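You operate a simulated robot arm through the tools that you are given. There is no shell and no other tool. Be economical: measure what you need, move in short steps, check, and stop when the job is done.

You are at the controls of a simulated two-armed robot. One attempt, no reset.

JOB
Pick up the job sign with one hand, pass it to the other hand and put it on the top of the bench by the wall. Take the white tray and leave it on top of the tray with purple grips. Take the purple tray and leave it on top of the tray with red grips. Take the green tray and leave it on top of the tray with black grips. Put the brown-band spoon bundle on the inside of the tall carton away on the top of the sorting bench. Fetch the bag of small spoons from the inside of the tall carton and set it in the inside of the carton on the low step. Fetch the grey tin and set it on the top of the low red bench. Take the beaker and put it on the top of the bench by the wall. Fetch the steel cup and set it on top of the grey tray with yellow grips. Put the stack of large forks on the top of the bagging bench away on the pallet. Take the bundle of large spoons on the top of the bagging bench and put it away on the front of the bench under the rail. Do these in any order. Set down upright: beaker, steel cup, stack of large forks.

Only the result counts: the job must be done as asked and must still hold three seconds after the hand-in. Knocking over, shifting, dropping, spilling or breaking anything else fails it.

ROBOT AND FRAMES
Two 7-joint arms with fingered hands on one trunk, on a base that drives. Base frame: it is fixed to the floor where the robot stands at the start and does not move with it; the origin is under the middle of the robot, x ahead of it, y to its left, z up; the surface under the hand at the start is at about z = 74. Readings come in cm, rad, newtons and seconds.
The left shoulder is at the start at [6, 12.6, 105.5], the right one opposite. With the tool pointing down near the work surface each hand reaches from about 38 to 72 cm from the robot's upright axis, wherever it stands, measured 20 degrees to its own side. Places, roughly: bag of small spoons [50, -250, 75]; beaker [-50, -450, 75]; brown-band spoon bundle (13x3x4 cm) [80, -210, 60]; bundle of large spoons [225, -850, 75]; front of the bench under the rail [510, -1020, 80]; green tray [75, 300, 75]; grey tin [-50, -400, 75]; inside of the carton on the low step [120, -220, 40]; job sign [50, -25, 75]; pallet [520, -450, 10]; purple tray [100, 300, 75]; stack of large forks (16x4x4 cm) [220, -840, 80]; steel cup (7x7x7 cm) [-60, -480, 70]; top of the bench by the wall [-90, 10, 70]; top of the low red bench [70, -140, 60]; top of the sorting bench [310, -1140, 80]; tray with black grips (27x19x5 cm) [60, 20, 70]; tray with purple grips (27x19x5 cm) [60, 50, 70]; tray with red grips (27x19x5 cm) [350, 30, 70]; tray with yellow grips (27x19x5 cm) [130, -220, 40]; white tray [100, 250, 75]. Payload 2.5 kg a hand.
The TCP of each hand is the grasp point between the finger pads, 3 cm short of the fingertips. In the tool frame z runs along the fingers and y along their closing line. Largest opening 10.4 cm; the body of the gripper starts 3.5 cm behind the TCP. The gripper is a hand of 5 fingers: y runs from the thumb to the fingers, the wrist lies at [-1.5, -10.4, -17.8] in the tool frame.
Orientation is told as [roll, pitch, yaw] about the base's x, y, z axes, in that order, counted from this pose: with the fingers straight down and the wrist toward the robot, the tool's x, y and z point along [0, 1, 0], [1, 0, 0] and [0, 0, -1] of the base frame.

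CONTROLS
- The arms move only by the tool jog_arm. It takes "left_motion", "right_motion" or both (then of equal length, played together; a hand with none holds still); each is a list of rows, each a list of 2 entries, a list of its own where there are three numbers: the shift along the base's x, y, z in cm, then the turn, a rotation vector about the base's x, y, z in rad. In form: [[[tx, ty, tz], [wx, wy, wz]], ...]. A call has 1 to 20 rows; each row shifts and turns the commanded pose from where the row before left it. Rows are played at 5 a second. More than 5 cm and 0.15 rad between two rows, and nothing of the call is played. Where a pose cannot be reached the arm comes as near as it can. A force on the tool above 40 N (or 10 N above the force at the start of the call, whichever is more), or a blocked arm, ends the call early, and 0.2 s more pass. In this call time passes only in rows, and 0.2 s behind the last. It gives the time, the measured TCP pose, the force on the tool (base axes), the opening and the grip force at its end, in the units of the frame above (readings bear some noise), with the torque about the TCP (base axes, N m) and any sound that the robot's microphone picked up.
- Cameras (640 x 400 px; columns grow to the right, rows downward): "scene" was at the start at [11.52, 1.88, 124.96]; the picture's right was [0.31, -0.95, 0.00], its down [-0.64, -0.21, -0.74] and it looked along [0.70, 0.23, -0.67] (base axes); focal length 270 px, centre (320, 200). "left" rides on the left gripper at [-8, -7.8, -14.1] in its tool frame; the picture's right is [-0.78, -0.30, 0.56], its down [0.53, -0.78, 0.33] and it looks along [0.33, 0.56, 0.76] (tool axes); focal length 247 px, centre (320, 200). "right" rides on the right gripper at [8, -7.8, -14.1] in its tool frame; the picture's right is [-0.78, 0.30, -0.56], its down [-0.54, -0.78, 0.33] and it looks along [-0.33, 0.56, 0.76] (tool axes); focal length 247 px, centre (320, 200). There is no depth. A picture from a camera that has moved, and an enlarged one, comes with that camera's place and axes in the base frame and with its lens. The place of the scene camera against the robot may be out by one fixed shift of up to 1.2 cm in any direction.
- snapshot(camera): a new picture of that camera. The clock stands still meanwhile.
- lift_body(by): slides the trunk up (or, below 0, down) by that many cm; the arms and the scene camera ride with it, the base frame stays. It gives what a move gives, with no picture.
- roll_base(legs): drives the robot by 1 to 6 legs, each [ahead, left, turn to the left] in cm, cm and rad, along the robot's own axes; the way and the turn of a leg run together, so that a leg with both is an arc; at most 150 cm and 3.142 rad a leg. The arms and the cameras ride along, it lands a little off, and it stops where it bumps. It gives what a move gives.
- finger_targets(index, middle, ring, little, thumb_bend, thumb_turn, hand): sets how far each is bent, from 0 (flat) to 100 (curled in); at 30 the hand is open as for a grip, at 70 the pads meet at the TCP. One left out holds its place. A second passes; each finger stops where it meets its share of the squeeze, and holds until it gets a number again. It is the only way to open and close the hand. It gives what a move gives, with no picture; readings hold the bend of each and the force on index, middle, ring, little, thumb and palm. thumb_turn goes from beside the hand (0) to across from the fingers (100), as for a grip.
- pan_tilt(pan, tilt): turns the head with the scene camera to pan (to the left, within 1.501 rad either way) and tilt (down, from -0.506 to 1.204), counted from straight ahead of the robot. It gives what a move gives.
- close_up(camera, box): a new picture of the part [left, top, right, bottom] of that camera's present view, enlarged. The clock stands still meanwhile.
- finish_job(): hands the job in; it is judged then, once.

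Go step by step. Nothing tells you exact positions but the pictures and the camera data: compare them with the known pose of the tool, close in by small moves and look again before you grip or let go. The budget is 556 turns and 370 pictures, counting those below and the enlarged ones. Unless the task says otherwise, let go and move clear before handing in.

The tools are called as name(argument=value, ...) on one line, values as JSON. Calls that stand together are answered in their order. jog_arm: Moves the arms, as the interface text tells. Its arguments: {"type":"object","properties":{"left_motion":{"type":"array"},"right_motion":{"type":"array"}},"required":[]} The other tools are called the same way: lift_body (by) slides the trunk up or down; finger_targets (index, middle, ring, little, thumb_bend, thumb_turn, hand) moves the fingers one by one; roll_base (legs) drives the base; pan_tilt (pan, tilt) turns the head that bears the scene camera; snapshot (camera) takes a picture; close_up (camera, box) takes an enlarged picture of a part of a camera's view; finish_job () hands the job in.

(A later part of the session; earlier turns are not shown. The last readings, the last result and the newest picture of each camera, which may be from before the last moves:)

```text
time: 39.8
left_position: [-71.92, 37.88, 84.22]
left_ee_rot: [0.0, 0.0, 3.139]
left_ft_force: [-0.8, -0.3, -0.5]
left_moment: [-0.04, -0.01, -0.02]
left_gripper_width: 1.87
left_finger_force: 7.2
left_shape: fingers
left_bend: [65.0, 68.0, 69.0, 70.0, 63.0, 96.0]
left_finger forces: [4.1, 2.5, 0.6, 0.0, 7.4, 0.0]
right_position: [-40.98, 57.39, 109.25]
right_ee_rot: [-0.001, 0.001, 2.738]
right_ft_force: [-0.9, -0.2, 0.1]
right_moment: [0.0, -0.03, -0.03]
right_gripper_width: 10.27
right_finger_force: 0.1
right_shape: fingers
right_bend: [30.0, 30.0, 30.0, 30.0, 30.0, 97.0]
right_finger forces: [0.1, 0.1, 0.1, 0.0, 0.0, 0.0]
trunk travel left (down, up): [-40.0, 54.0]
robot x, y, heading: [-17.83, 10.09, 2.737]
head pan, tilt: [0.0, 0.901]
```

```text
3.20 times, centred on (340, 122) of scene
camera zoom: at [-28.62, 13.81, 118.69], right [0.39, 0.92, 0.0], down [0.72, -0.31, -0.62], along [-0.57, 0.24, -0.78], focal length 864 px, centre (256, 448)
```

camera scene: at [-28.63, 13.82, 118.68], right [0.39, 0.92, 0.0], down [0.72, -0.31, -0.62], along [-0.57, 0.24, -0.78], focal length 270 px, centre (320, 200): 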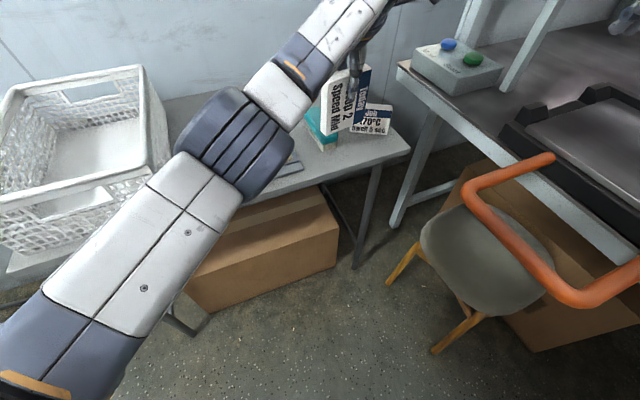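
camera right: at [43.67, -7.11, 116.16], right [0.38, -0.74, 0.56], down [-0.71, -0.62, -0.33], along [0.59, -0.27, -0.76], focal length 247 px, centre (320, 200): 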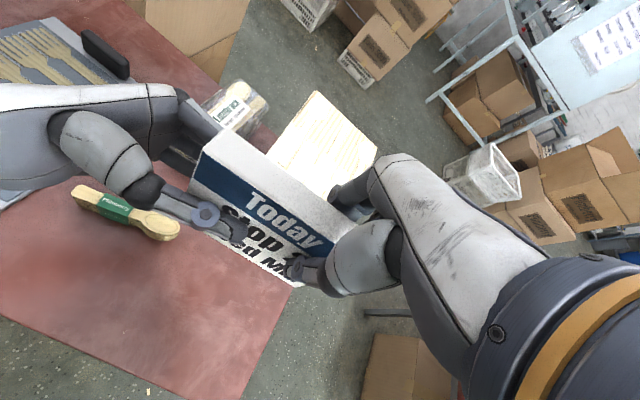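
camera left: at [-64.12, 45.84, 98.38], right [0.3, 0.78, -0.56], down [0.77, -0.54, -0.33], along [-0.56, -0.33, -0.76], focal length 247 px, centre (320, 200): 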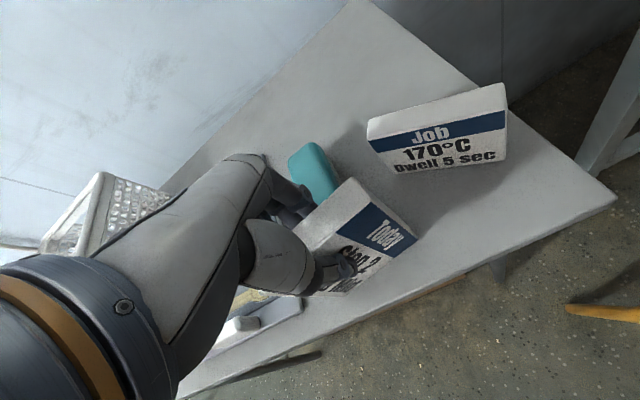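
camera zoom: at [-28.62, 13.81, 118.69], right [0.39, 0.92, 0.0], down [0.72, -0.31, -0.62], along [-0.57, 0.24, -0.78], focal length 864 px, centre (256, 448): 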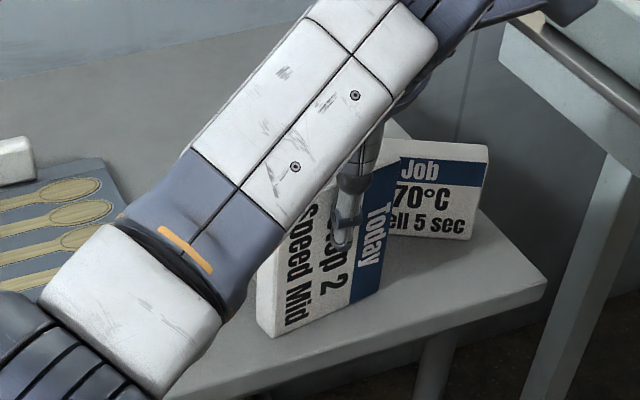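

The sign's lower end is about 4 cm above the bench. Lowering in small rows to contact.

jog_arm(left_motion=[[[0, 0, -1], [0, 0, 0]], [[0, 0, -1], [0, 0, 0]], [[0, 0, -1], [0, 0, 0]]])

close_up(camera="scene", box=[280, 80, 440, 180])

```text
time: 40.6
left_position: [-71.76, 37.88, 81.55]
left_ee_rot: [-0.004, -0.008, 3.137]
left_ft_force: [-3.6, -1.1, 17.3]
left_moment: [-0.05, 0.12, -0.07]
left_gripper_width: 1.94
left_finger_force: 11.9
left_shape: fingers
left_bend: [65.0, 67.0, 69.0, 70.0, 63.0, 96.0]
left_finger forces: [6.2, 7.9, 1.2, 0.1, 8.5, 0.0]
right_position: [-40.89, 57.32, 109.38]
right_ee_rot: [0.0, -0.003, 2.739]
right_ft_force: [-0.6, -0.1, 0.5]
right_moment: [-0.01, 0.01, 0.0]
right_gripper_width: 10.31
right_finger_force: 0.0
right_shape: fingers
right_bend: [30.0, 30.0, 30.0, 30.0, 30.0, 97.0]
right_finger forces: [0.0, 0.0, 0.1, 0.1, 0.1, 0.0]
trunk travel left (down, up): [-40.0, 54.0]
robot x, y, heading: [-17.76, 10.03, 2.74]
head pan, tilt: [0.0, 0.901]
```

```text
4.00 times, centred on (360, 130) of scene
camera zoom: at [-28.51, 13.73, 118.72], right [0.39, 0.92, 0.0], down [0.72, -0.31, -0.62], along [-0.57, 0.24, -0.78], focal length 1081 px, centre (160, 480)
```

zoom: 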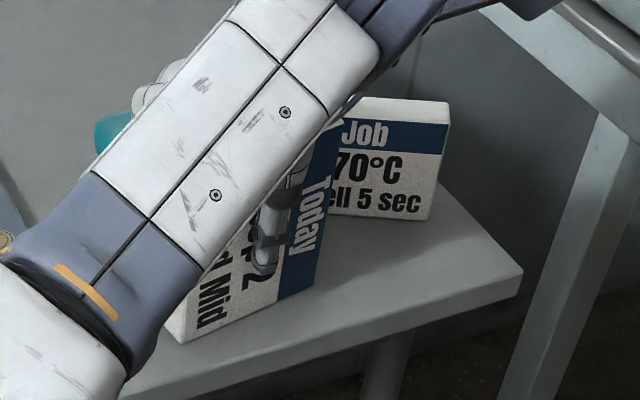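

Contact with the bench (17 N). I'll ease up slightly and open the left hand.

jog_arm(left_motion=[[[0, 0, 0.2], [0, 0, 0]]])

finger_targets(hand="left", index=50, middle=50, ring=50, little=50, thumb_bend=50)

snapshot(camera="left")

```text
time: 41.0
left_position: [-71.8, 37.99, 81.57]
left_ee_rot: [-0.001, -0.004, 3.139]
left_ft_force: [-3.6, 0.5, 15.2]
left_moment: [0.03, 0.13, -0.06]
left_gripper_width: 1.94
left_finger_force: 10.4
left_shape: fingers
left_bend: [65.0, 67.0, 69.0, 70.0, 63.0, 96.0]
left_finger forces: [6.5, 6.0, 1.4, 0.0, 8.1, 0.0]
right_position: [-40.83, 57.36, 109.21]
right_ee_rot: [0.0, -0.002, 2.74]
right_ft_force: [-0.8, 0.2, -1.2]
right_moment: [0.01, 0.0, -0.05]
right_gripper_width: 10.29
right_finger_force: 0.0
right_shape: fingers
right_bend: [30.0, 30.0, 30.0, 30.0, 30.0, 97.0]
right_finger forces: [0.0, 0.0, 0.0, 0.1, 0.0, 0.0]
trunk travel left (down, up): [-40.0, 54.0]
robot x, y, heading: [-17.62, 10.15, 2.738]
head pan, tilt: [0.0, 0.901]
```

```text
time: 42.0
left_position: [-71.81, 37.93, 81.35]
left_ee_rot: [0.0, 0.001, 3.137]
left_ft_force: [-0.4, 0.3, 0.4]
left_moment: [-0.04, 0.0, -0.02]
left_gripper_width: 5.15
left_finger_force: 0.2
left_shape: fingers
left_bend: [50.0, 50.0, 50.0, 50.0, 50.0, 97.0]
left_finger forces: [0.0, 0.3, 0.0, 0.0, 0.0, 0.1]
right_position: [-40.96, 57.51, 109.31]
right_ee_rot: [0.002, 0.0, 2.739]
right_ft_force: [-0.6, -0.2, -0.8]
right_moment: [-0.03, -0.01, 0.03]
right_gripper_width: 10.29
right_finger_force: 0.1
right_shape: fingers
right_bend: [30.0, 30.0, 30.0, 30.0, 30.0, 97.0]
right_finger forces: [0.0, 0.1, 0.0, 0.0, 0.0, 0.0]
trunk travel left (down, up): [-40.0, 54.0]
robot x, y, heading: [-17.88, 10.1, 2.736]
head pan, tilt: [0.0, 0.901]
```

```text
339 pictures are left
camera left: at [-64.07, 45.94, 95.38], right [0.3, 0.77, -0.56], down [0.78, -0.54, -0.33], along [-0.56, -0.33, -0.76], focal length 247 px, centre (320, 200)
```

left: 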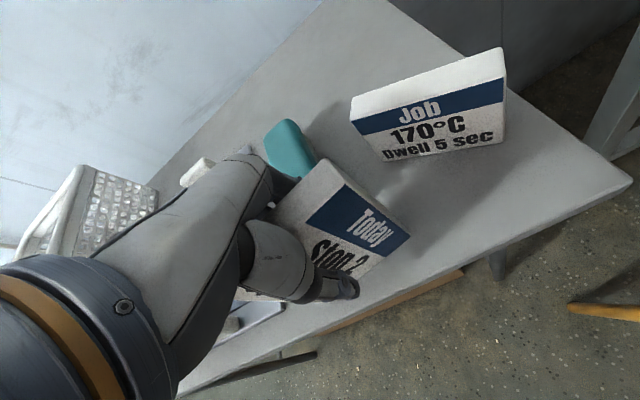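

The sign seems to have shifted toward the fingers; let me check whether it stands straight before retreating.

close_up(camera="scene", box=[280, 80, 440, 180])

close_up(camera="left", box=[220, 120, 460, 320])

```text
4.00 times, centred on (360, 130) of scene
camera zoom: at [-28.63, 13.82, 118.68], right [0.39, 0.92, 0.0], down [0.72, -0.31, -0.62], along [-0.57, 0.24, -0.78], focal length 1081 px, centre (160, 480)
```

zoom: 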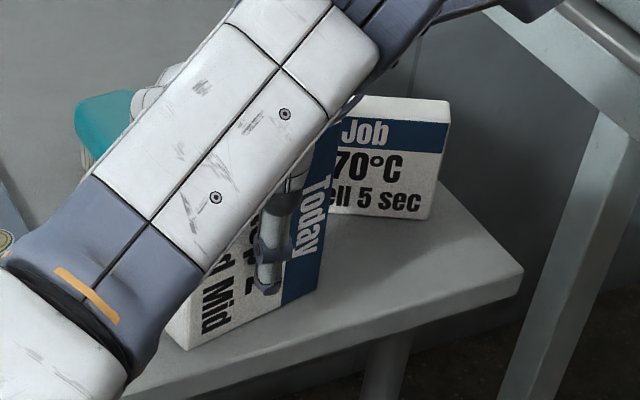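

```text
2.00 times, centred on (340, 220) of left
camera zoom: at [-64.07, 45.94, 95.38], right [0.3, 0.77, -0.56], down [0.78, -0.54, -0.33], along [-0.56, -0.33, -0.76], focal length 494 px, centre (280, 160)
```

zoom: 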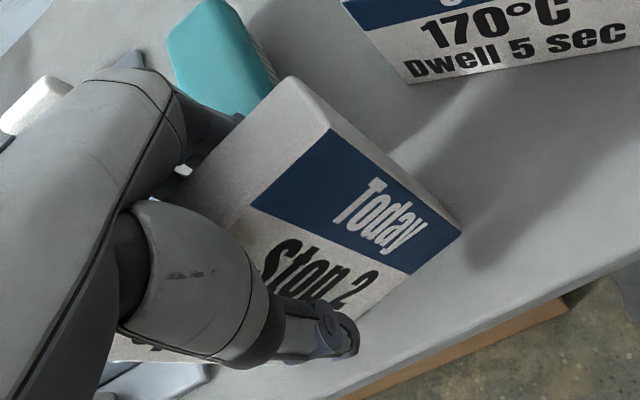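

By the geometry the sign leans at most ~4°, well within its base. Opening fully, then straight up.

finger_targets(hand="left", index=30, middle=30, ring=30, little=30, thumb_bend=30)

snapshot(camera="left")

```text
time: 43.0
left_position: [-71.69, 37.83, 81.38]
left_ee_rot: [0.0, 0.001, 3.138]
left_ft_force: [0.1, 0.5, -0.2]
left_moment: [-0.01, 0.0, 0.0]
left_gripper_width: 10.26
left_finger_force: 0.1
left_shape: fingers
left_bend: [30.0, 30.0, 30.0, 30.0, 30.0, 97.0]
left_finger forces: [0.0, 0.0, 0.1, 0.0, 0.0, 0.0]
right_position: [-40.97, 57.45, 109.34]
right_ee_rot: [0.001, 0.0, 2.739]
right_ft_force: [0.6, 0.0, -1.0]
right_moment: [-0.03, 0.02, 0.02]
right_gripper_width: 10.28
right_finger_force: 0.0
right_shape: fingers
right_bend: [30.0, 30.0, 30.0, 30.0, 30.0, 97.0]
right_finger forces: [0.1, 0.0, 0.0, 0.0, 0.0, 0.0]
trunk travel left (down, up): [-40.0, 54.0]
robot x, y, heading: [-17.53, 9.91, 2.738]
head pan, tilt: [0.0, 0.901]
```

```text
336 pictures are left
camera left: at [-64.06, 45.95, 95.43], right [0.3, 0.78, -0.56], down [0.78, -0.54, -0.33], along [-0.56, -0.33, -0.76], focal length 247 px, centre (320, 200)
```

left: 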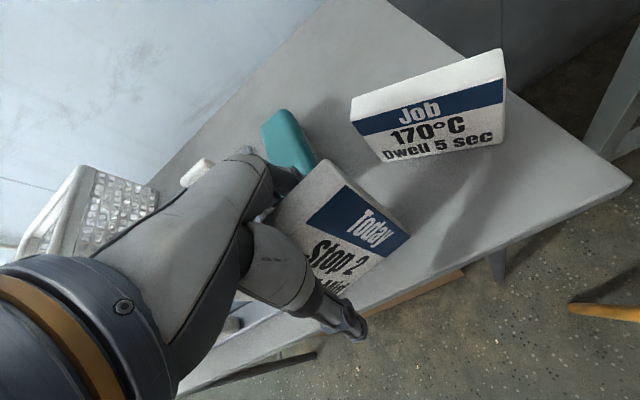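

The sign stands by itself. Raising the left hand clear.

jog_arm(left_motion=[[[0, 0, 3], [0, 0, 0]], [[0, 0, 4], [0, 0, 0]], [[0, 0, 4], [0, 0, 0]], [[2, 0, 4], [0, 0, 0]], [[4, -2, 2], [0, 0, -0.1]], [[4, -3, 0], [0, 0, -0.1]]])

snapshot(camera="left")

```text
time: 44.4
left_position: [-64.82, 35.16, 97.3]
left_ee_rot: [0.003, 0.0, 2.938]
left_ft_force: [-0.1, 0.1, -0.4]
left_moment: [0.02, 0.0, -0.03]
left_gripper_width: 10.27
left_finger_force: 0.0
left_shape: fingers
left_bend: [30.0, 30.0, 30.0, 30.0, 30.0, 97.0]
left_finger forces: [0.0, 0.0, 0.0, 0.0, 0.1, 0.0]
left hand out of reach, approached as far as the arm can: row 6
right_position: [-41.06, 57.25, 109.22]
right_ee_rot: [-0.001, 0.0, 2.739]
right_ft_force: [-1.7, -0.1, 0.3]
right_moment: [-0.01, -0.01, -0.01]
right_gripper_width: 10.31
right_finger_force: 0.0
right_shape: fingers
right_bend: [30.0, 30.0, 30.0, 30.0, 30.0, 97.0]
right_finger forces: [0.0, 0.1, 0.0, 0.1, 0.0, 0.0]
trunk travel left (down, up): [-40.0, 54.0]
robot x, y, heading: [-17.59, 9.83, 2.741]
head pan, tilt: [0.0, 0.901]
```

```text
335 pictures are left
camera left: at [-55.74, 41.37, 111.26], right [0.45, 0.7, -0.56], down [0.65, -0.68, -0.33], along [-0.61, -0.22, -0.76], focal length 247 px, centre (320, 200)
```

left: 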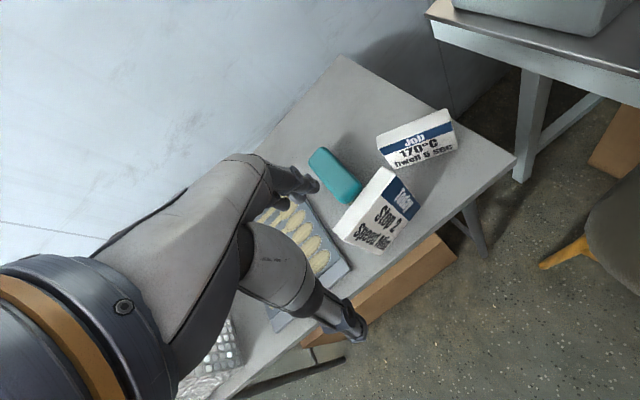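

The sign stands on the wall bench: first job done. I'll raise the trunk, back away and turn left round to face the table again, then look for the white, purple and green trays to the north.

lift_body(by=12)

roll_base(legs=[[-15, 0, 0], [0, 0, 1.8], [0, 0, 1.3]])

pan_tilt(pan=1.0, tilt=0.3)

snapshot(camera="scene")

pan_tilt(pan=0.3, tilt=0.3)

snapshot(camera="scene")

```text
time: 45.9
left_position: [-64.97, 35.07, 109.22]
left_ee_rot: [0.001, 0.0, 2.938]
left_ft_force: [-0.1, 0.1, 0.5]
left_moment: [0.01, 0.0, 0.0]
left_gripper_width: 10.28
left_finger_force: 0.0
left_shape: fingers
left_bend: [30.0, 30.0, 30.0, 30.0, 30.0, 97.0]
left_finger forces: [0.0, 0.0, 0.0, 0.1, 0.0, 0.0]
right_position: [-40.95, 57.44, 121.18]
right_ee_rot: [0.0, 0.001, 2.739]
right_ft_force: [0.1, -0.2, 0.9]
right_moment: [-0.02, 0.02, -0.01]
right_gripper_width: 10.27
right_finger_force: 0.1
right_shape: fingers
right_bend: [30.0, 30.0, 30.0, 30.0, 30.0, 97.0]
right_finger forces: [0.0, 0.0, 0.0, 0.1, 0.0, 0.1]
trunk travel left (down, up): [-52.0, 42.0]
robot x, y, heading: [-17.9, 10.01, 2.74]
head pan, tilt: [0.0, 0.901]
```

```text
time: 54.9
left_position: [43.06, -21.43, 109.21]
left_ee_rot: [-0.001, -0.001, -0.217]
left_ft_force: [0.6, 0.1, 1.3]
left_moment: [-0.01, 0.02, -0.03]
left_gripper_width: 10.26
left_finger_force: 0.0
left_shape: fingers
left_bend: [30.0, 30.0, 30.0, 30.0, 30.0, 97.0]
left_finger forces: [0.0, 0.0, 0.0, 0.0, 0.0, 0.0]
right_position: [18.84, -43.54, 121.36]
right_ee_rot: [0.0, -0.001, -0.417]
right_ft_force: [-0.1, -0.3, -0.6]
right_moment: [0.03, -0.01, 0.02]
right_gripper_width: 10.29
right_finger_force: 0.0
right_shape: fingers
right_bend: [30.0, 30.0, 30.0, 30.0, 30.0, 97.0]
right_finger forces: [0.1, 0.0, 0.1, 0.0, 0.0, 0.1]
trunk travel left (down, up): [-52.0, 42.0]
robot x, y, heading: [-4.04, 3.8, -0.419]
head pan, tilt: [0.0, 0.901]
```

```text
time: 56.1
left_position: [43.12, -21.6, 109.2]
left_ee_rot: [-0.001, 0.001, -0.217]
left_ft_force: [-0.2, 0.5, 0.4]
left_moment: [0.01, 0.01, 0.01]
left_gripper_width: 10.28
left_finger_force: 0.0
left_shape: fingers
left_bend: [30.0, 30.0, 30.0, 30.0, 30.0, 97.0]
left_finger forces: [0.0, 0.1, 0.0, 0.1, 0.0, 0.0]
right_position: [18.77, -43.57, 121.2]
right_ee_rot: [0.0, 0.0, -0.419]
right_ft_force: [-0.4, 0.6, -0.8]
right_moment: [0.01, 0.01, -0.03]
right_gripper_width: 10.27
right_finger_force: 0.0
right_shape: fingers
right_bend: [30.0, 30.0, 30.0, 30.0, 30.0, 97.0]
right_finger forces: [0.0, 0.0, 0.0, 0.0, 0.1, 0.0]
trunk travel left (down, up): [-52.0, 42.0]
robot x, y, heading: [-4.37, 4.01, -0.415]
head pan, tilt: [1.0, 0.3]
```

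```text
334 pictures are left
camera scene: at [7.14, 6.97, 135.9], right [0.55, -0.83, 0.0], down [-0.25, -0.16, -0.96], along [0.8, 0.53, -0.3], focal length 270 px, centre (320, 200)
```

scene: 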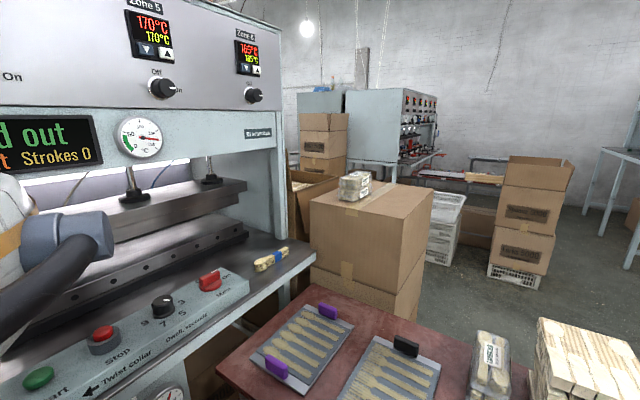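

```text
time: 57.2
left_position: [43.01, -21.61, 109.16]
left_ee_rot: [0.0, -0.001, -0.216]
left_ft_force: [-0.4, -0.3, -0.1]
left_moment: [0.02, -0.02, 0.03]
left_gripper_width: 10.28
left_finger_force: 0.1
left_shape: fingers
left_bend: [30.0, 30.0, 30.0, 30.0, 30.0, 97.0]
left_finger forces: [0.0, 0.0, 0.0, 0.0, 0.1, 0.1]
right_position: [18.8, -43.61, 121.25]
right_ee_rot: [0.0, -0.001, -0.416]
right_ft_force: [-0.4, 0.2, -0.6]
right_moment: [0.0, -0.02, -0.01]
right_gripper_width: 10.26
right_finger_force: 0.0
right_shape: fingers
right_bend: [30.0, 30.0, 30.0, 30.0, 30.0, 97.0]
right_finger forces: [0.0, 0.0, 0.0, 0.0, 0.0, 0.0]
trunk travel left (down, up): [-52.0, 42.0]
robot x, y, heading: [-3.73, 4.46, -0.418]
head pan, tilt: [0.3, 0.3]
```

```text
333 pictures are left
camera scene: at [8.62, 0.76, 135.91], right [-0.12, -0.99, 0.0], down [-0.29, 0.03, -0.96], along [0.95, -0.11, -0.3], focal length 270 px, centre (320, 200)
```

scene: 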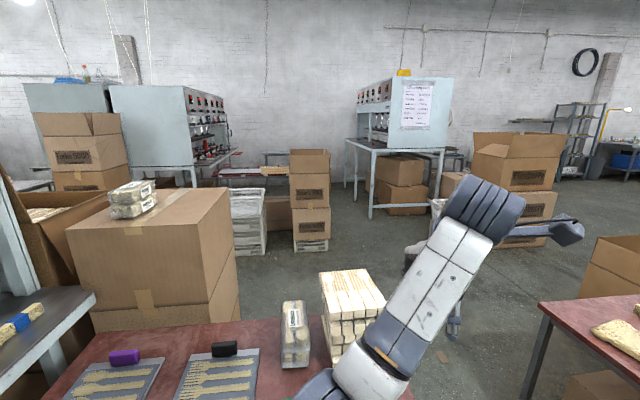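

The room is mapped roughly: the aisle east of the big carton is clear around x≈200. I'll drive around the right end of the table, between it and the low red bench, then look.

roll_base(legs=[[0, 0, -1.155], [68, 0, 0], [0, 0, 1.57]])

pan_tilt(pan=0, tilt=0.5)

snapshot(camera="scene")

```text
time: 67.7
left_position: [49.36, -67.29, 109.16]
left_ee_rot: [0.002, 0.001, 0.218]
left_ft_force: [-0.4, 0.3, -0.3]
left_moment: [-0.02, 0.03, -0.01]
left_gripper_width: 10.27
left_finger_force: 0.0
left_shape: fingers
left_bend: [30.0, 30.0, 30.0, 30.0, 30.0, 97.0]
left_finger forces: [0.0, 0.1, 0.0, 0.0, 0.0, 0.0]
right_position: [36.62, -97.35, 121.17]
right_ee_rot: [0.0, -0.001, 0.019]
right_ft_force: [0.1, -0.6, -0.2]
right_moment: [0.0, -0.02, 0.02]
right_gripper_width: 10.3
right_finger_force: 0.1
right_shape: fingers
right_bend: [30.0, 30.0, 30.0, 30.0, 30.0, 97.0]
right_finger forces: [0.0, 0.0, 0.0, 0.0, 0.1, 0.1]
trunk travel left (down, up): [-52.0, 42.0]
robot x, y, heading: [-3.77, -63.7, 0.019]
head pan, tilt: [0.3, 0.3]
```

```text
time: 68.5
left_position: [49.44, -67.24, 109.28]
left_ee_rot: [-0.001, -0.001, 0.221]
left_ft_force: [-0.8, -0.5, -0.2]
left_moment: [0.0, 0.01, -0.01]
left_gripper_width: 10.28
left_finger_force: 0.1
left_shape: fingers
left_bend: [30.0, 30.0, 30.0, 30.0, 30.0, 97.0]
left_finger forces: [0.0, 0.1, 0.1, 0.0, 0.0, 0.0]
right_position: [36.64, -97.35, 121.32]
right_ee_rot: [0.001, -0.001, 0.021]
right_ft_force: [-0.8, 1.0, -0.2]
right_moment: [0.0, -0.04, -0.04]
right_gripper_width: 10.34
right_finger_force: 0.0
right_shape: fingers
right_bend: [30.0, 30.0, 30.0, 30.0, 30.0, 97.0]
right_finger forces: [0.0, 0.1, 0.0, 0.0, 0.0, 0.0]
trunk travel left (down, up): [-52.0, 42.0]
robot x, y, heading: [-3.9, -63.43, 0.017]
head pan, tilt: [0.0, 0.499]
```

```text
332 pictures are left
camera scene: at [8.61, -64.13, 134.07], right [0.02, -1.0, 0.0], down [-0.48, -0.01, -0.88], along [0.88, 0.02, -0.48], focal length 270 px, centre (320, 200)
```

scene: 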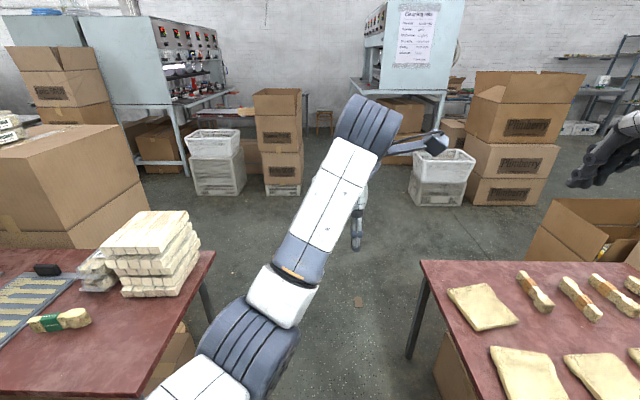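

The lane is free. Driving ahead to x≈194, then turning north to look up the aisle.

roll_base(legs=[[100, 0, 0], [96, 0, 0], [0, 0, 1.55]])

pan_tilt(pan=0.1, tilt=0.4)

snapshot(camera="scene")

pan_tilt(pan=0.9, tilt=0.3)

snapshot(camera="scene")

```text
time: 82.0
left_position: [197.9, -7.47, 109.14]
left_ee_rot: [0.0, 0.0, 1.74]
left_ft_force: [-0.7, 0.6, 0.6]
left_moment: [-0.01, 0.0, 0.0]
left_gripper_width: 10.26
left_finger_force: 0.0
left_shape: fingers
left_bend: [30.0, 30.0, 30.0, 30.0, 30.0, 97.0]
left_finger forces: [0.0, 0.0, 0.0, 0.0, 0.0, 0.0]
right_position: [227.38, -21.79, 121.35]
right_ee_rot: [0.001, 0.0, 1.542]
right_ft_force: [0.7, 0.2, 0.4]
right_moment: [0.02, -0.02, -0.03]
right_gripper_width: 10.29
right_finger_force: 0.1
right_shape: fingers
right_bend: [30.0, 30.0, 30.0, 30.0, 30.0, 97.0]
right_finger forces: [0.0, 0.1, 0.1, 0.0, 0.0, 0.1]
trunk travel left (down, up): [-52.0, 42.0]
robot x, y, heading: [191.85, -61.14, 1.54]
head pan, tilt: [0.0, 0.499]
```

```text
time: 82.7
left_position: [197.91, -7.59, 109.11]
left_ee_rot: [-0.001, 0.0, 1.74]
left_ft_force: [-0.9, -0.1, 0.3]
left_moment: [0.01, 0.05, 0.0]
left_gripper_width: 10.28
left_finger_force: 0.2
left_shape: fingers
left_bend: [30.0, 30.0, 30.0, 30.0, 30.0, 97.0]
left_finger forces: [0.0, 0.0, 0.0, 0.1, 0.0, 0.1]
right_position: [227.36, -21.69, 121.26]
right_ee_rot: [0.0, 0.001, 1.541]
right_ft_force: [0.0, -0.3, 0.2]
right_moment: [-0.01, -0.03, 0.05]
right_gripper_width: 10.24
right_finger_force: 0.1
right_shape: fingers
right_bend: [30.0, 30.0, 30.0, 30.0, 30.0, 97.0]
right_finger forces: [0.0, 0.0, 0.1, 0.0, 0.0, 0.0]
trunk travel left (down, up): [-52.0, 42.0]
robot x, y, heading: [191.83, -60.38, 1.538]
head pan, tilt: [0.099, 0.4]
```

```text
331 pictures are left
camera scene: at [190.84, -48.17, 134.98], right [1.0, 0.07, 0.0], down [0.03, -0.39, -0.92], along [-0.06, 0.92, -0.39], focal length 270 px, centre (320, 200)
```

scene: 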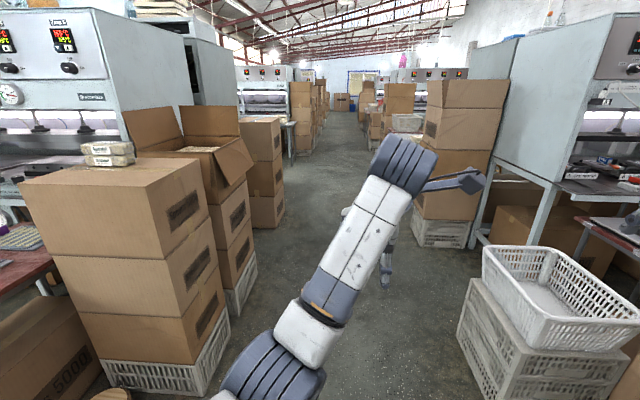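

```text
time: 83.8
left_position: [197.82, -7.44, 109.13]
left_ee_rot: [0.0, 0.001, 1.74]
left_ft_force: [0.2, 1.1, 0.2]
left_moment: [0.02, 0.01, 0.0]
left_gripper_width: 10.25
left_finger_force: 0.1
left_shape: fingers
left_bend: [30.0, 30.0, 30.0, 30.0, 30.0, 97.0]
left_finger forces: [0.0, 0.0, 0.1, 0.1, 0.0, 0.0]
right_position: [227.4, -21.64, 121.28]
right_ee_rot: [-0.001, -0.001, 1.54]
right_ft_force: [-0.1, 0.4, 0.2]
right_moment: [0.01, 0.03, 0.01]
right_gripper_width: 10.29
right_finger_force: 0.0
right_shape: fingers
right_bend: [30.0, 30.0, 30.0, 30.0, 30.0, 97.0]
right_finger forces: [0.0, 0.0, 0.0, 0.0, 0.0, 0.0]
trunk travel left (down, up): [-52.0, 42.0]
robot x, y, heading: [191.86, -60.8, 1.538]
head pan, tilt: [0.901, 0.3]
```

```text
330 pictures are left
camera scene: at [184.35, -51.38, 135.91], right [0.65, 0.76, 0.0], down [0.23, -0.19, -0.96], along [-0.73, 0.62, -0.3], focal length 270 px, centre (320, 200)
```

scene: 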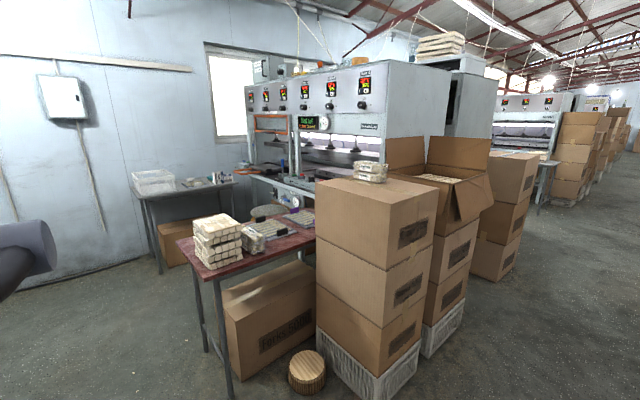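

The aisle between x≈134 and x≈266 is free up north. I'll drive 280 cm up it and look left for the trays.

roll_base(legs=[[140, 0, 0], [140, 0, 0], [0, 0, 0.8]])

pan_tilt(pan=0.6, tilt=0.5)

snapshot(camera="scene")

```text
time: 99.4
left_position: [169.67, 258.83, 109.29]
left_ee_rot: [0.0, -0.001, 2.527]
left_ft_force: [-1.2, -0.1, -0.1]
left_moment: [0.02, 0.02, 0.0]
left_gripper_width: 10.29
left_finger_force: 0.1
left_shape: fingers
left_bend: [30.0, 30.0, 30.0, 30.0, 30.0, 97.0]
left_finger forces: [0.0, 0.0, 0.0, 0.1, 0.0, 0.0]
right_position: [200.57, 269.61, 121.25]
right_ee_rot: [-0.002, 0.0, 2.329]
right_ft_force: [-0.1, 0.2, -0.8]
right_moment: [0.02, 0.01, 0.0]
right_gripper_width: 10.27
right_finger_force: 0.1
right_shape: fingers
right_bend: [30.0, 30.0, 30.0, 30.0, 30.0, 97.0]
right_finger forces: [0.0, 0.0, 0.0, 0.0, 0.0, 0.0]
trunk travel left (down, up): [-52.0, 42.0]
robot x, y, heading: [203.27, 216.57, 2.326]
head pan, tilt: [0.901, 0.3]
```

```text
time: 100.2
left_position: [169.73, 258.7, 109.1]
left_ee_rot: [0.0, 0.001, 2.527]
left_ft_force: [-0.7, -0.1, -0.3]
left_moment: [-0.02, 0.02, 0.0]
left_gripper_width: 10.28
left_finger_force: 0.0
left_shape: fingers
left_bend: [30.0, 30.0, 30.0, 30.0, 30.0, 97.0]
left_finger forces: [0.0, 0.1, 0.0, 0.0, 0.0, 0.0]
right_position: [200.65, 269.52, 121.24]
right_ee_rot: [0.001, 0.001, 2.329]
right_ft_force: [0.5, -0.4, 0.3]
right_moment: [-0.05, 0.02, 0.01]
right_gripper_width: 10.26
right_finger_force: 0.0
right_shape: fingers
right_bend: [30.0, 30.0, 30.0, 30.0, 30.0, 97.0]
right_finger forces: [0.1, 0.0, 0.1, 0.1, 0.0, 0.0]
trunk travel left (down, up): [-52.0, 42.0]
robot x, y, heading: [202.99, 216.54, 2.327]
head pan, tilt: [0.6, 0.499]
```

```text
329 pictures are left
camera scene: at [191.02, 220.9, 134.07], right [0.21, 0.98, 0.0], down [0.47, -0.1, -0.88], along [-0.86, 0.19, -0.48], focal length 270 px, centre (320, 200)
```

scene: 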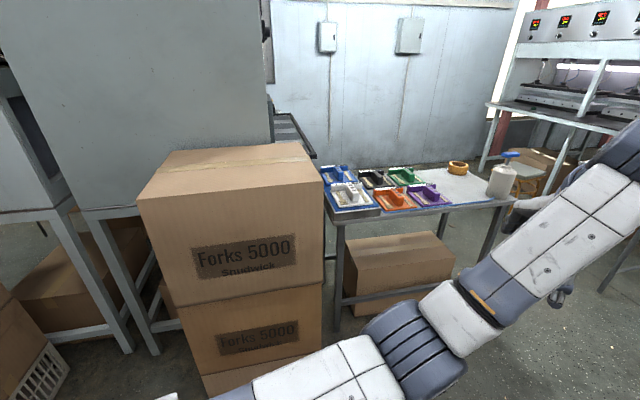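

I see a bench with coloured trays: blue, white, black, green, orange, purple. Zooming in.

close_up(camera="scene", box=[310, 140, 530, 260])

```text
2.91 times, centred on (420, 200) of scene
camera zoom: at [191.02, 220.9, 134.07], right [0.21, 0.98, 0.0], down [0.47, -0.1, -0.88], along [-0.86, 0.19, -0.48], focal length 786 px, centre (29, 200)
```

zoom: 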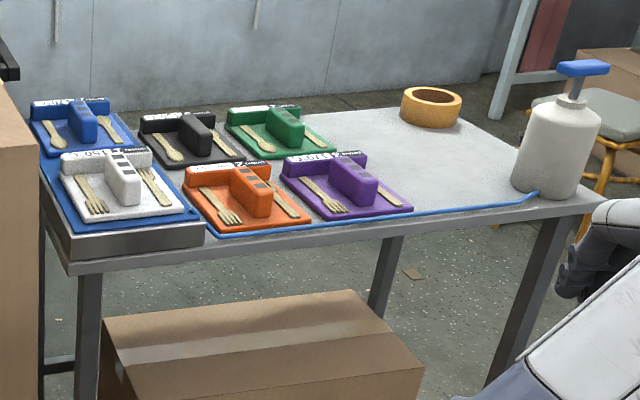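

The trays have central ridges as handles running along x; bench front edge is x≈101. I'll drive to about (150, 285) facing the bench and take the purple tray first with the right hand.

roll_base(legs=[[84, -8, 0], [0, 0, 0.815]])

pan_tilt(pan=0, tilt=0.85)

snapshot(camera="scene")

snapshot(camera="right")

```text
time: 106.8
left_position: [98.68, 289.13, 109.18]
left_ee_rot: [0.0, 0.0, -2.956]
left_ft_force: [0.0, 0.2, -0.1]
left_moment: [-0.03, 0.02, 0.0]
left_gripper_width: 10.29
left_finger_force: 0.1
left_shape: fingers
left_bend: [30.0, 30.0, 30.0, 30.0, 30.0, 97.0]
left_finger forces: [0.0, 0.1, 0.0, 0.0, 0.0, 0.1]
right_position: [112.33, 318.8, 121.24]
right_ee_rot: [0.0, 0.0, 3.126]
right_ft_force: [0.5, 0.1, 0.9]
right_moment: [-0.01, -0.01, 0.01]
right_gripper_width: 10.29
right_finger_force: 0.0
right_shape: fingers
right_bend: [30.0, 30.0, 30.0, 30.0, 30.0, 97.0]
right_finger forces: [0.0, 0.0, 0.0, 0.1, 0.1, 0.0]
trunk travel left (down, up): [-52.0, 42.0]
robot x, y, heading: [152.02, 283.67, 3.122]
head pan, tilt: [0.6, 0.499]
```

```text
time: 107.8
left_position: [98.65, 289.2, 109.31]
left_ee_rot: [0.0, 0.0, -2.957]
left_ft_force: [0.0, -0.1, -0.1]
left_moment: [0.0, 0.02, -0.02]
left_gripper_width: 10.29
left_finger_force: 0.0
left_shape: fingers
left_bend: [30.0, 30.0, 30.0, 30.0, 30.0, 97.0]
left_finger forces: [0.0, 0.0, 0.0, 0.0, 0.1, 0.1]
right_position: [112.48, 318.79, 121.22]
right_ee_rot: [-0.001, 0.0, 3.126]
right_ft_force: [-0.5, -0.6, 0.5]
right_moment: [0.0, -0.01, -0.02]
right_gripper_width: 10.28
right_finger_force: 0.1
right_shape: fingers
right_bend: [30.0, 30.0, 30.0, 30.0, 30.0, 97.0]
right_finger forces: [0.0, 0.1, 0.0, 0.0, 0.0, 0.0]
trunk travel left (down, up): [-52.0, 42.0]
robot x, y, heading: [152.24, 283.89, 3.13]
head pan, tilt: [0.0, 0.85]
```

```text
327 pictures are left
camera scene: at [139.74, 283.25, 131.07], right [0.01, 1.0, 0.0], down [0.75, -0.01, -0.66], along [-0.66, 0.01, -0.75], focal length 270 px, centre (320, 200)
```

scene: 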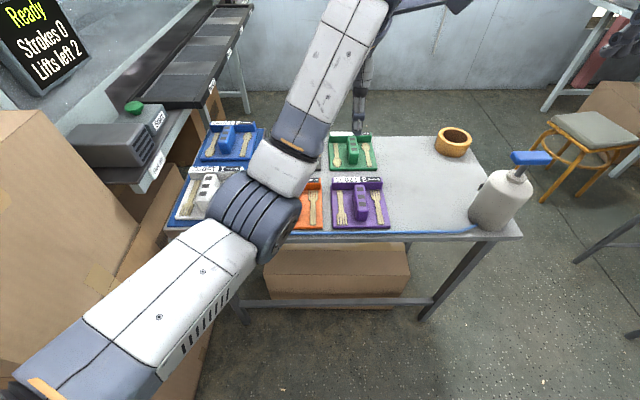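

```text
326 pictures are left
camera right: at [120.09, 310.7, 135.39], right [-0.28, 0.78, 0.56], down [0.78, 0.52, -0.33], along [-0.55, 0.34, -0.76], focal length 247 px, centre (320, 200)
```

right: 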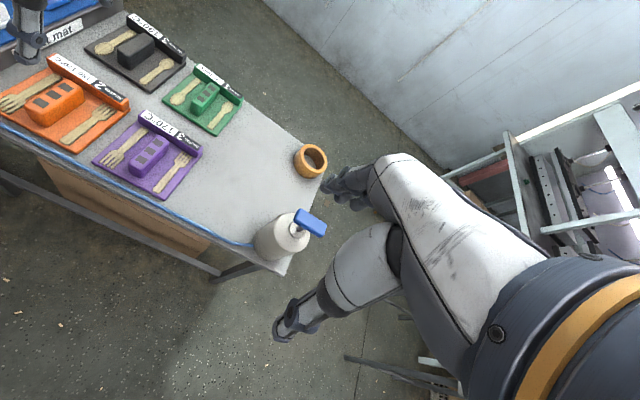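

Purple tray centre is about [91.6, 295], its ridge along x. I'll lift the left hand out of the way and bring the right hand above it, turned so it closes along y.

jog_arm(left_motion=[[[3, -2, 4], [0, 0, 0]], [[3, -2, 4], [0, 0, 0]], [[3, -2, 4], [0, 0, 0]], [[2, -2, 4], [0, 0, 0]], [[0, 0, 0], [0, 0, 0]], [[0, 0, 0], [0, 0, 0]], [[0, 0, 0], [0, 0, 0]], [[0, 0, 0], [0, 0, 0]], [[0, 0, 0], [0, 0, 0]], [[0, 0, 0], [0, 0, 0]], [[0, 0, 0], [0, 0, 0]], [[0, 0, 0], [0, 0, 0]]], right_motion=[[[0, 0, 0], [0, 0, 0.13]], [[-1, -1, 0], [0, 0, 0.13]], [[-2, -2, -2], [0, 0, 0.13]], [[-2, -2, -2], [0, 0, 0.13]], [[-2, -2, -2], [0, 0, 0.13]], [[-2, -2, -2], [0, 0, 0.13]], [[-2, -3, -2], [0, 0, 0.13]], [[-2, -3, -2], [0, 0, 0.13]], [[-2, -3, -2], [0, 0, 0.13]], [[-2, -3, -2], [0, 0, 0.13]], [[-1.4, -3.3, -3], [0, 0, 0.13]], [[0, 0, -3], [0, 0, 0.13]]])

snapshot(camera="right")

snapshot(camera="scene")

```text
refused: row 1 steps farther than a row can; nothing moved
```

```text
325 pictures are left
camera right: at [120.09, 310.7, 135.39], right [-0.28, 0.78, 0.56], down [0.78, 0.52, -0.33], along [-0.55, 0.34, -0.76], focal length 247 px, centre (320, 200)
```

right: 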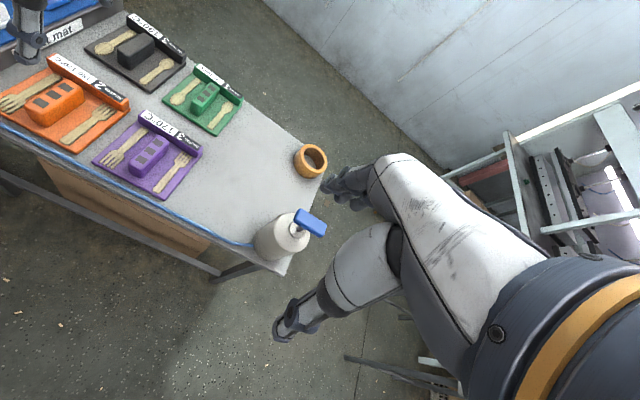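

```text
324 pictures are left
camera scene: at [139.74, 283.25, 131.07], right [0.01, 1.0, 0.0], down [0.75, -0.01, -0.66], along [-0.66, 0.01, -0.75], focal length 270 px, centre (320, 200)
```

scene: 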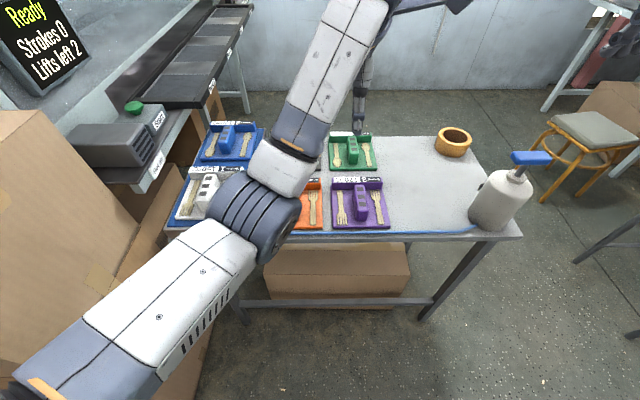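

A row was too long; repeating with shorter left steps.

jog_arm(left_motion=[[[2.5, -1.5, 3.5], [0, 0, 0]], [[2.5, -1.5, 3.5], [0, 0, 0]], [[2.5, -1.5, 3.5], [0, 0, 0]], [[2.5, -1.5, 3.5], [0, 0, 0]], [[0, 0, 0], [0, 0, 0]], [[0, 0, 0], [0, 0, 0]], [[0, 0, 0], [0, 0, 0]], [[0, 0, 0], [0, 0, 0]], [[0, 0, 0], [0, 0, 0]], [[0, 0, 0], [0, 0, 0]], [[0, 0, 0], [0, 0, 0]], [[0, 0, 0], [0, 0, 0]]], right_motion=[[[0, 0, 0], [0, 0, 0.13]], [[-1, -1, 0], [0, 0, 0.13]], [[-2, -2, -2], [0, 0, 0.13]], [[-2, -2, -2], [0, 0, 0.13]], [[-2, -2, -2], [0, 0, 0.13]], [[-2, -2, -2], [0, 0, 0.13]], [[-2, -3, -2], [0, 0, 0.13]], [[-2, -3, -2], [0, 0, 0.13]], [[-2, -3, -2], [0, 0, 0.13]], [[-2, -3, -2], [0, 0, 0.13]], [[-1.4, -3.3, -3], [0, 0, 0.13]], [[0, 0, -3], [0, 0, 0.13]]])

snapshot(camera="right")

snapshot(camera="scene")

```text
time: 110.4
left_position: [97.62, 287.11, 117.71]
left_ee_rot: [0.0, 0.0, -2.956]
left_ft_force: [0.0, 0.2, 0.8]
left_moment: [0.04, 0.02, -0.01]
left_gripper_width: 10.3
left_finger_force: 0.0
left_shape: fingers
left_bend: [30.0, 30.0, 30.0, 30.0, 30.0, 97.0]
left_finger forces: [0.0, 0.0, 0.0, 0.0, 0.0, 0.0]
left hand out of reach, approached as far as the arm can: row 1, 2, 3, 4
right_position: [125.2, 295.92, 107.08]
right_ee_rot: [0.003, 0.0, -1.783]
right_ft_force: [-0.1, 0.1, -0.7]
right_moment: [0.02, 0.03, -0.02]
right_gripper_width: 10.31
right_finger_force: 0.1
right_shape: fingers
right_bend: [30.0, 30.0, 30.0, 30.0, 30.0, 98.0]
right_finger forces: [0.0, 0.1, 0.0, 0.0, 0.0, 0.1]
right hand out of reach, approached as far as the arm can: row 3, 4, 5, 6, 7, 8, 9, 10, 11, 12
trunk travel left (down, up): [-52.0, 42.0]
robot x, y, heading: [151.61, 284.15, 3.126]
head pan, tilt: [0.0, 0.85]
```

```text
323 pictures are left
camera right: at [134.59, 301.97, 121.22], right [-0.82, -0.13, 0.55], down [-0.36, 0.87, -0.33], along [-0.44, -0.47, -0.76], focal length 247 px, centre (320, 200)
```

right: 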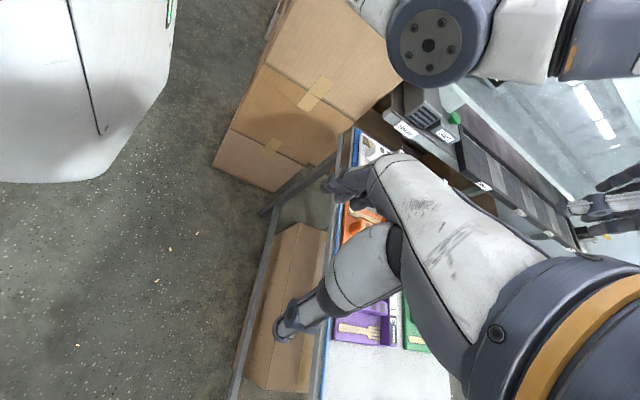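

```text
322 pictures are left
camera scene: at [139.73, 283.23, 131.07], right [0.02, 1.0, 0.0], down [0.75, -0.01, -0.66], along [-0.66, 0.01, -0.75], focal length 270 px, centre (320, 200)
```

scene: 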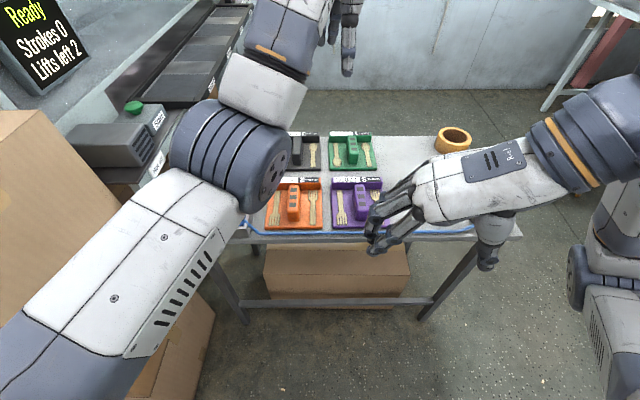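

The right arm can't get there at this height and distance with that turn. I'll raise the trunk so the forearm comes steeper, drive 11 cm closer, and try again.

lift_body(by=20)

roll_base(legs=[[11, 0, 0]])

jog_arm(right_motion=[[[-2, 0, -3], [0, 0, 0.07]], [[-2, 0, -3], [0, 0, 0.07]], [[-2, 0, -3], [0, 0, 0.07]], [[-2, 0, -3], [0, 0, 0]], [[-2, 0, -3], [0, 0, 0]], [[-2, 0, -3], [0, 0, 0]], [[-2, 0, -3], [0, 0, 0]], [[-2, 0, -3], [0, 0, 0]]])

snapshot(camera="scene")

```text
time: 112.6
left_position: [97.63, 287.07, 137.78]
left_ee_rot: [0.0, -0.001, -2.956]
left_ft_force: [-0.7, 0.2, 0.8]
left_moment: [0.0, 0.01, 0.01]
left_gripper_width: 10.28
left_finger_force: 0.2
left_shape: fingers
left_bend: [30.0, 30.0, 30.0, 30.0, 30.0, 97.0]
left_finger forces: [0.0, 0.0, 0.0, 0.0, 0.1, 0.1]
right_position: [125.16, 296.03, 126.95]
right_ee_rot: [0.004, 0.002, -1.783]
right_ft_force: [0.2, -0.7, 0.5]
right_moment: [-0.02, 0.0, 0.05]
right_gripper_width: 10.34
right_finger_force: 0.1
right_shape: fingers
right_bend: [30.0, 30.0, 30.0, 30.0, 30.0, 98.0]
right_finger forces: [0.0, 0.0, 0.1, 0.0, 0.0, 0.0]
trunk travel left (down, up): [-72.0, 22.0]
robot x, y, heading: [151.93, 283.7, 3.123]
head pan, tilt: [0.0, 0.85]
```

```text
time: 113.8
left_position: [86.82, 287.16, 137.74]
left_ee_rot: [-0.001, 0.002, -2.959]
left_ft_force: [0.3, 0.3, -0.2]
left_moment: [-0.01, -0.02, 0.03]
left_gripper_width: 10.3
left_finger_force: 0.0
left_shape: fingers
left_bend: [30.0, 30.0, 30.0, 30.0, 30.0, 97.0]
left_finger forces: [0.0, 0.1, 0.0, 0.1, 0.0, 0.0]
right_position: [114.34, 296.32, 126.94]
right_ee_rot: [0.003, 0.001, -1.785]
right_ft_force: [-0.4, -0.1, -0.8]
right_moment: [0.01, -0.02, 0.0]
right_gripper_width: 10.3
right_finger_force: 0.0
right_shape: fingers
right_bend: [30.0, 30.0, 30.0, 30.0, 30.0, 98.0]
right_finger forces: [0.0, 0.0, 0.1, 0.1, 0.0, 0.0]
trunk travel left (down, up): [-72.0, 22.0]
robot x, y, heading: [141.4, 283.97, 3.122]
head pan, tilt: [0.0, 0.85]
```

```text
time: 115.6
left_position: [86.85, 287.34, 137.66]
left_ee_rot: [0.0, -0.001, -2.959]
left_ft_force: [0.1, 0.2, -0.6]
left_moment: [0.0, 0.0, 0.0]
left_gripper_width: 10.27
left_finger_force: 0.0
left_shape: fingers
left_bend: [30.0, 30.0, 30.0, 30.0, 30.0, 97.0]
left_finger forces: [0.0, 0.0, 0.0, 0.1, 0.0, 0.0]
right_position: [118.11, 290.85, 122.87]
right_ee_rot: [0.002, 0.001, -1.576]
right_ft_force: [0.6, 0.0, -0.3]
right_moment: [0.01, 0.0, -0.01]
right_gripper_width: 10.29
right_finger_force: 0.1
right_shape: fingers
right_bend: [30.0, 30.0, 30.0, 30.0, 30.0, 98.0]
right_finger forces: [0.0, 0.0, 0.0, 0.0, 0.1, 0.0]
right hand out of reach, approached as far as the arm can: row 1, 2, 3, 4, 5, 6, 7, 8
trunk travel left (down, up): [-72.0, 22.0]
robot x, y, heading: [141.21, 283.78, 3.129]
head pan, tilt: [0.0, 0.85]
```

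```text
321 pictures are left
camera scene: at [128.96, 283.44, 151.07], right [0.02, 1.0, 0.0], down [0.75, -0.01, -0.66], along [-0.66, 0.01, -0.75], focal length 270 px, centre (320, 200)
```

scene: 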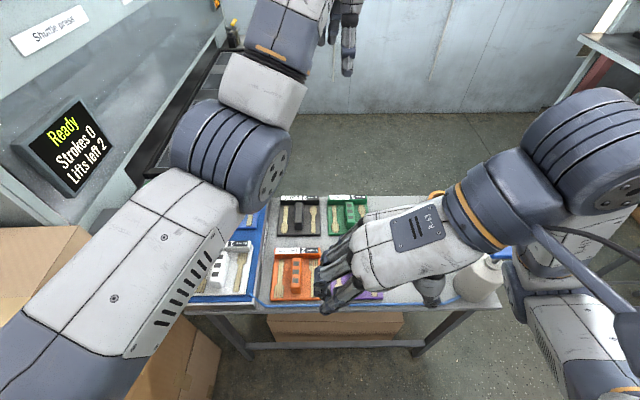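

With that posture the forearm must come from the right, so I'll shift the robot right (+y) and turn it 0.4 left, so the purple tray lies ahead-left of the right shoulder.

roll_base(legs=[[2, -36, 0], [0, 0, 0.4]])

jog_arm(right_motion=[[[-2, -2, 0], [0, 0, -0.13]], [[-2, -2, 0], [0, 0, -0.13]], [[-2, -2, 0], [0, 0, -0.13]], [[-2, -2, -2], [0, 0, 0]], [[-2, -2, -2], [0, 0, 0]], [[-2, -2, -2], [0, 0, 0]], [[-2, -2, -2], [0, 0, 0]], [[-2, -2, -2], [0, 0, 0]]])

snapshot(camera="scene")

snapshot(camera="right")

```text
time: 119.1
left_position: [88.56, 302.04, 137.73]
left_ee_rot: [-0.001, 0.0, -2.553]
left_ft_force: [-1.3, -0.2, -0.9]
left_moment: [0.02, 0.03, 0.0]
left_gripper_width: 10.3
left_finger_force: 0.1
left_shape: fingers
left_bend: [30.0, 30.0, 30.0, 30.0, 30.0, 97.0]
left_finger forces: [0.0, 0.1, 0.0, 0.0, 0.1, 0.0]
right_position: [115.62, 317.56, 122.88]
right_ee_rot: [0.005, 0.001, -1.17]
right_ft_force: [-0.5, 0.8, 0.6]
right_moment: [0.0, -0.01, 0.0]
right_gripper_width: 10.31
right_finger_force: 0.1
right_shape: fingers
right_bend: [30.0, 30.0, 30.0, 30.0, 30.0, 98.0]
right_finger forces: [0.1, 0.1, 0.0, 0.0, 0.1, 0.0]
trunk travel left (down, up): [-72.0, 22.0]
robot x, y, heading: [139.86, 320.23, -2.75]
head pan, tilt: [0.0, 0.85]
```

```text
time: 120.9
left_position: [88.54, 302.09, 137.78]
left_ee_rot: [0.0, 0.0, -2.553]
left_ft_force: [-0.6, 0.9, 0.6]
left_moment: [-0.01, 0.0, 0.01]
left_gripper_width: 10.27
left_finger_force: 0.0
left_shape: fingers
left_bend: [30.0, 30.0, 30.0, 30.0, 30.0, 97.0]
left_finger forces: [0.1, 0.1, 0.1, 0.0, 0.0, 0.0]
right_position: [103.6, 305.64, 116.77]
right_ee_rot: [0.002, 0.002, -1.566]
right_ft_force: [-0.4, -0.4, 0.3]
right_moment: [0.01, 0.01, 0.01]
right_gripper_width: 10.3
right_finger_force: 0.1
right_shape: fingers
right_bend: [30.0, 30.0, 30.0, 30.0, 30.0, 98.0]
right_finger forces: [0.0, 0.0, 0.1, 0.1, 0.0, 0.1]
right hand out of reach, approached as far as the arm can: row 7, 8
trunk travel left (down, up): [-72.0, 22.0]
robot x, y, heading: [139.9, 320.43, -2.754]
head pan, tilt: [0.0, 0.85]
```

```text
320 pictures are left
camera scene: at [128.36, 315.22, 151.07], right [-0.38, 0.93, 0.0], down [0.7, 0.28, -0.66], along [-0.61, -0.25, -0.75], focal length 270 px, centre (320, 200)
```

scene: 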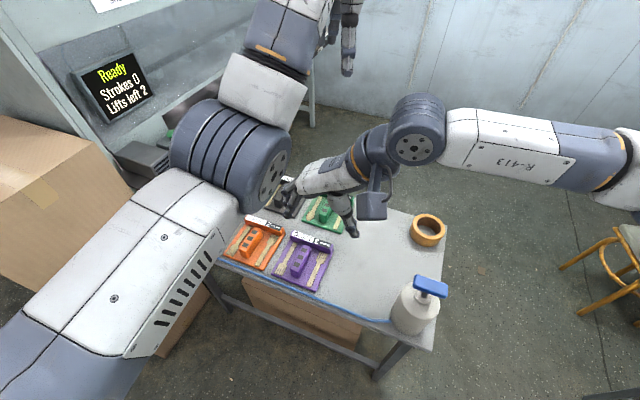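

```text
319 pictures are left
camera right: at [111.51, 313.47, 130.9], right [-0.78, -0.3, 0.55], down [-0.54, 0.77, -0.33], along [-0.33, -0.56, -0.76], focal length 247 px, centre (320, 200)
```

right: 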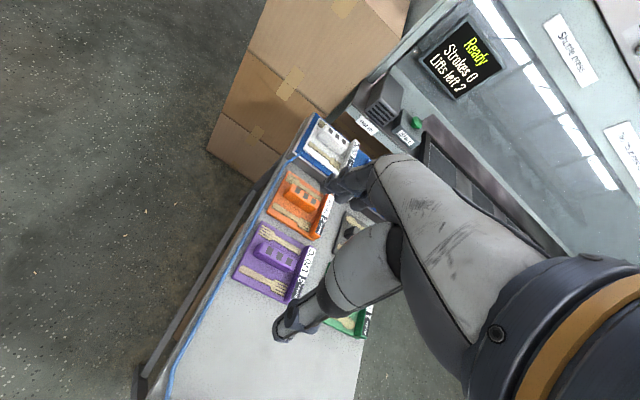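

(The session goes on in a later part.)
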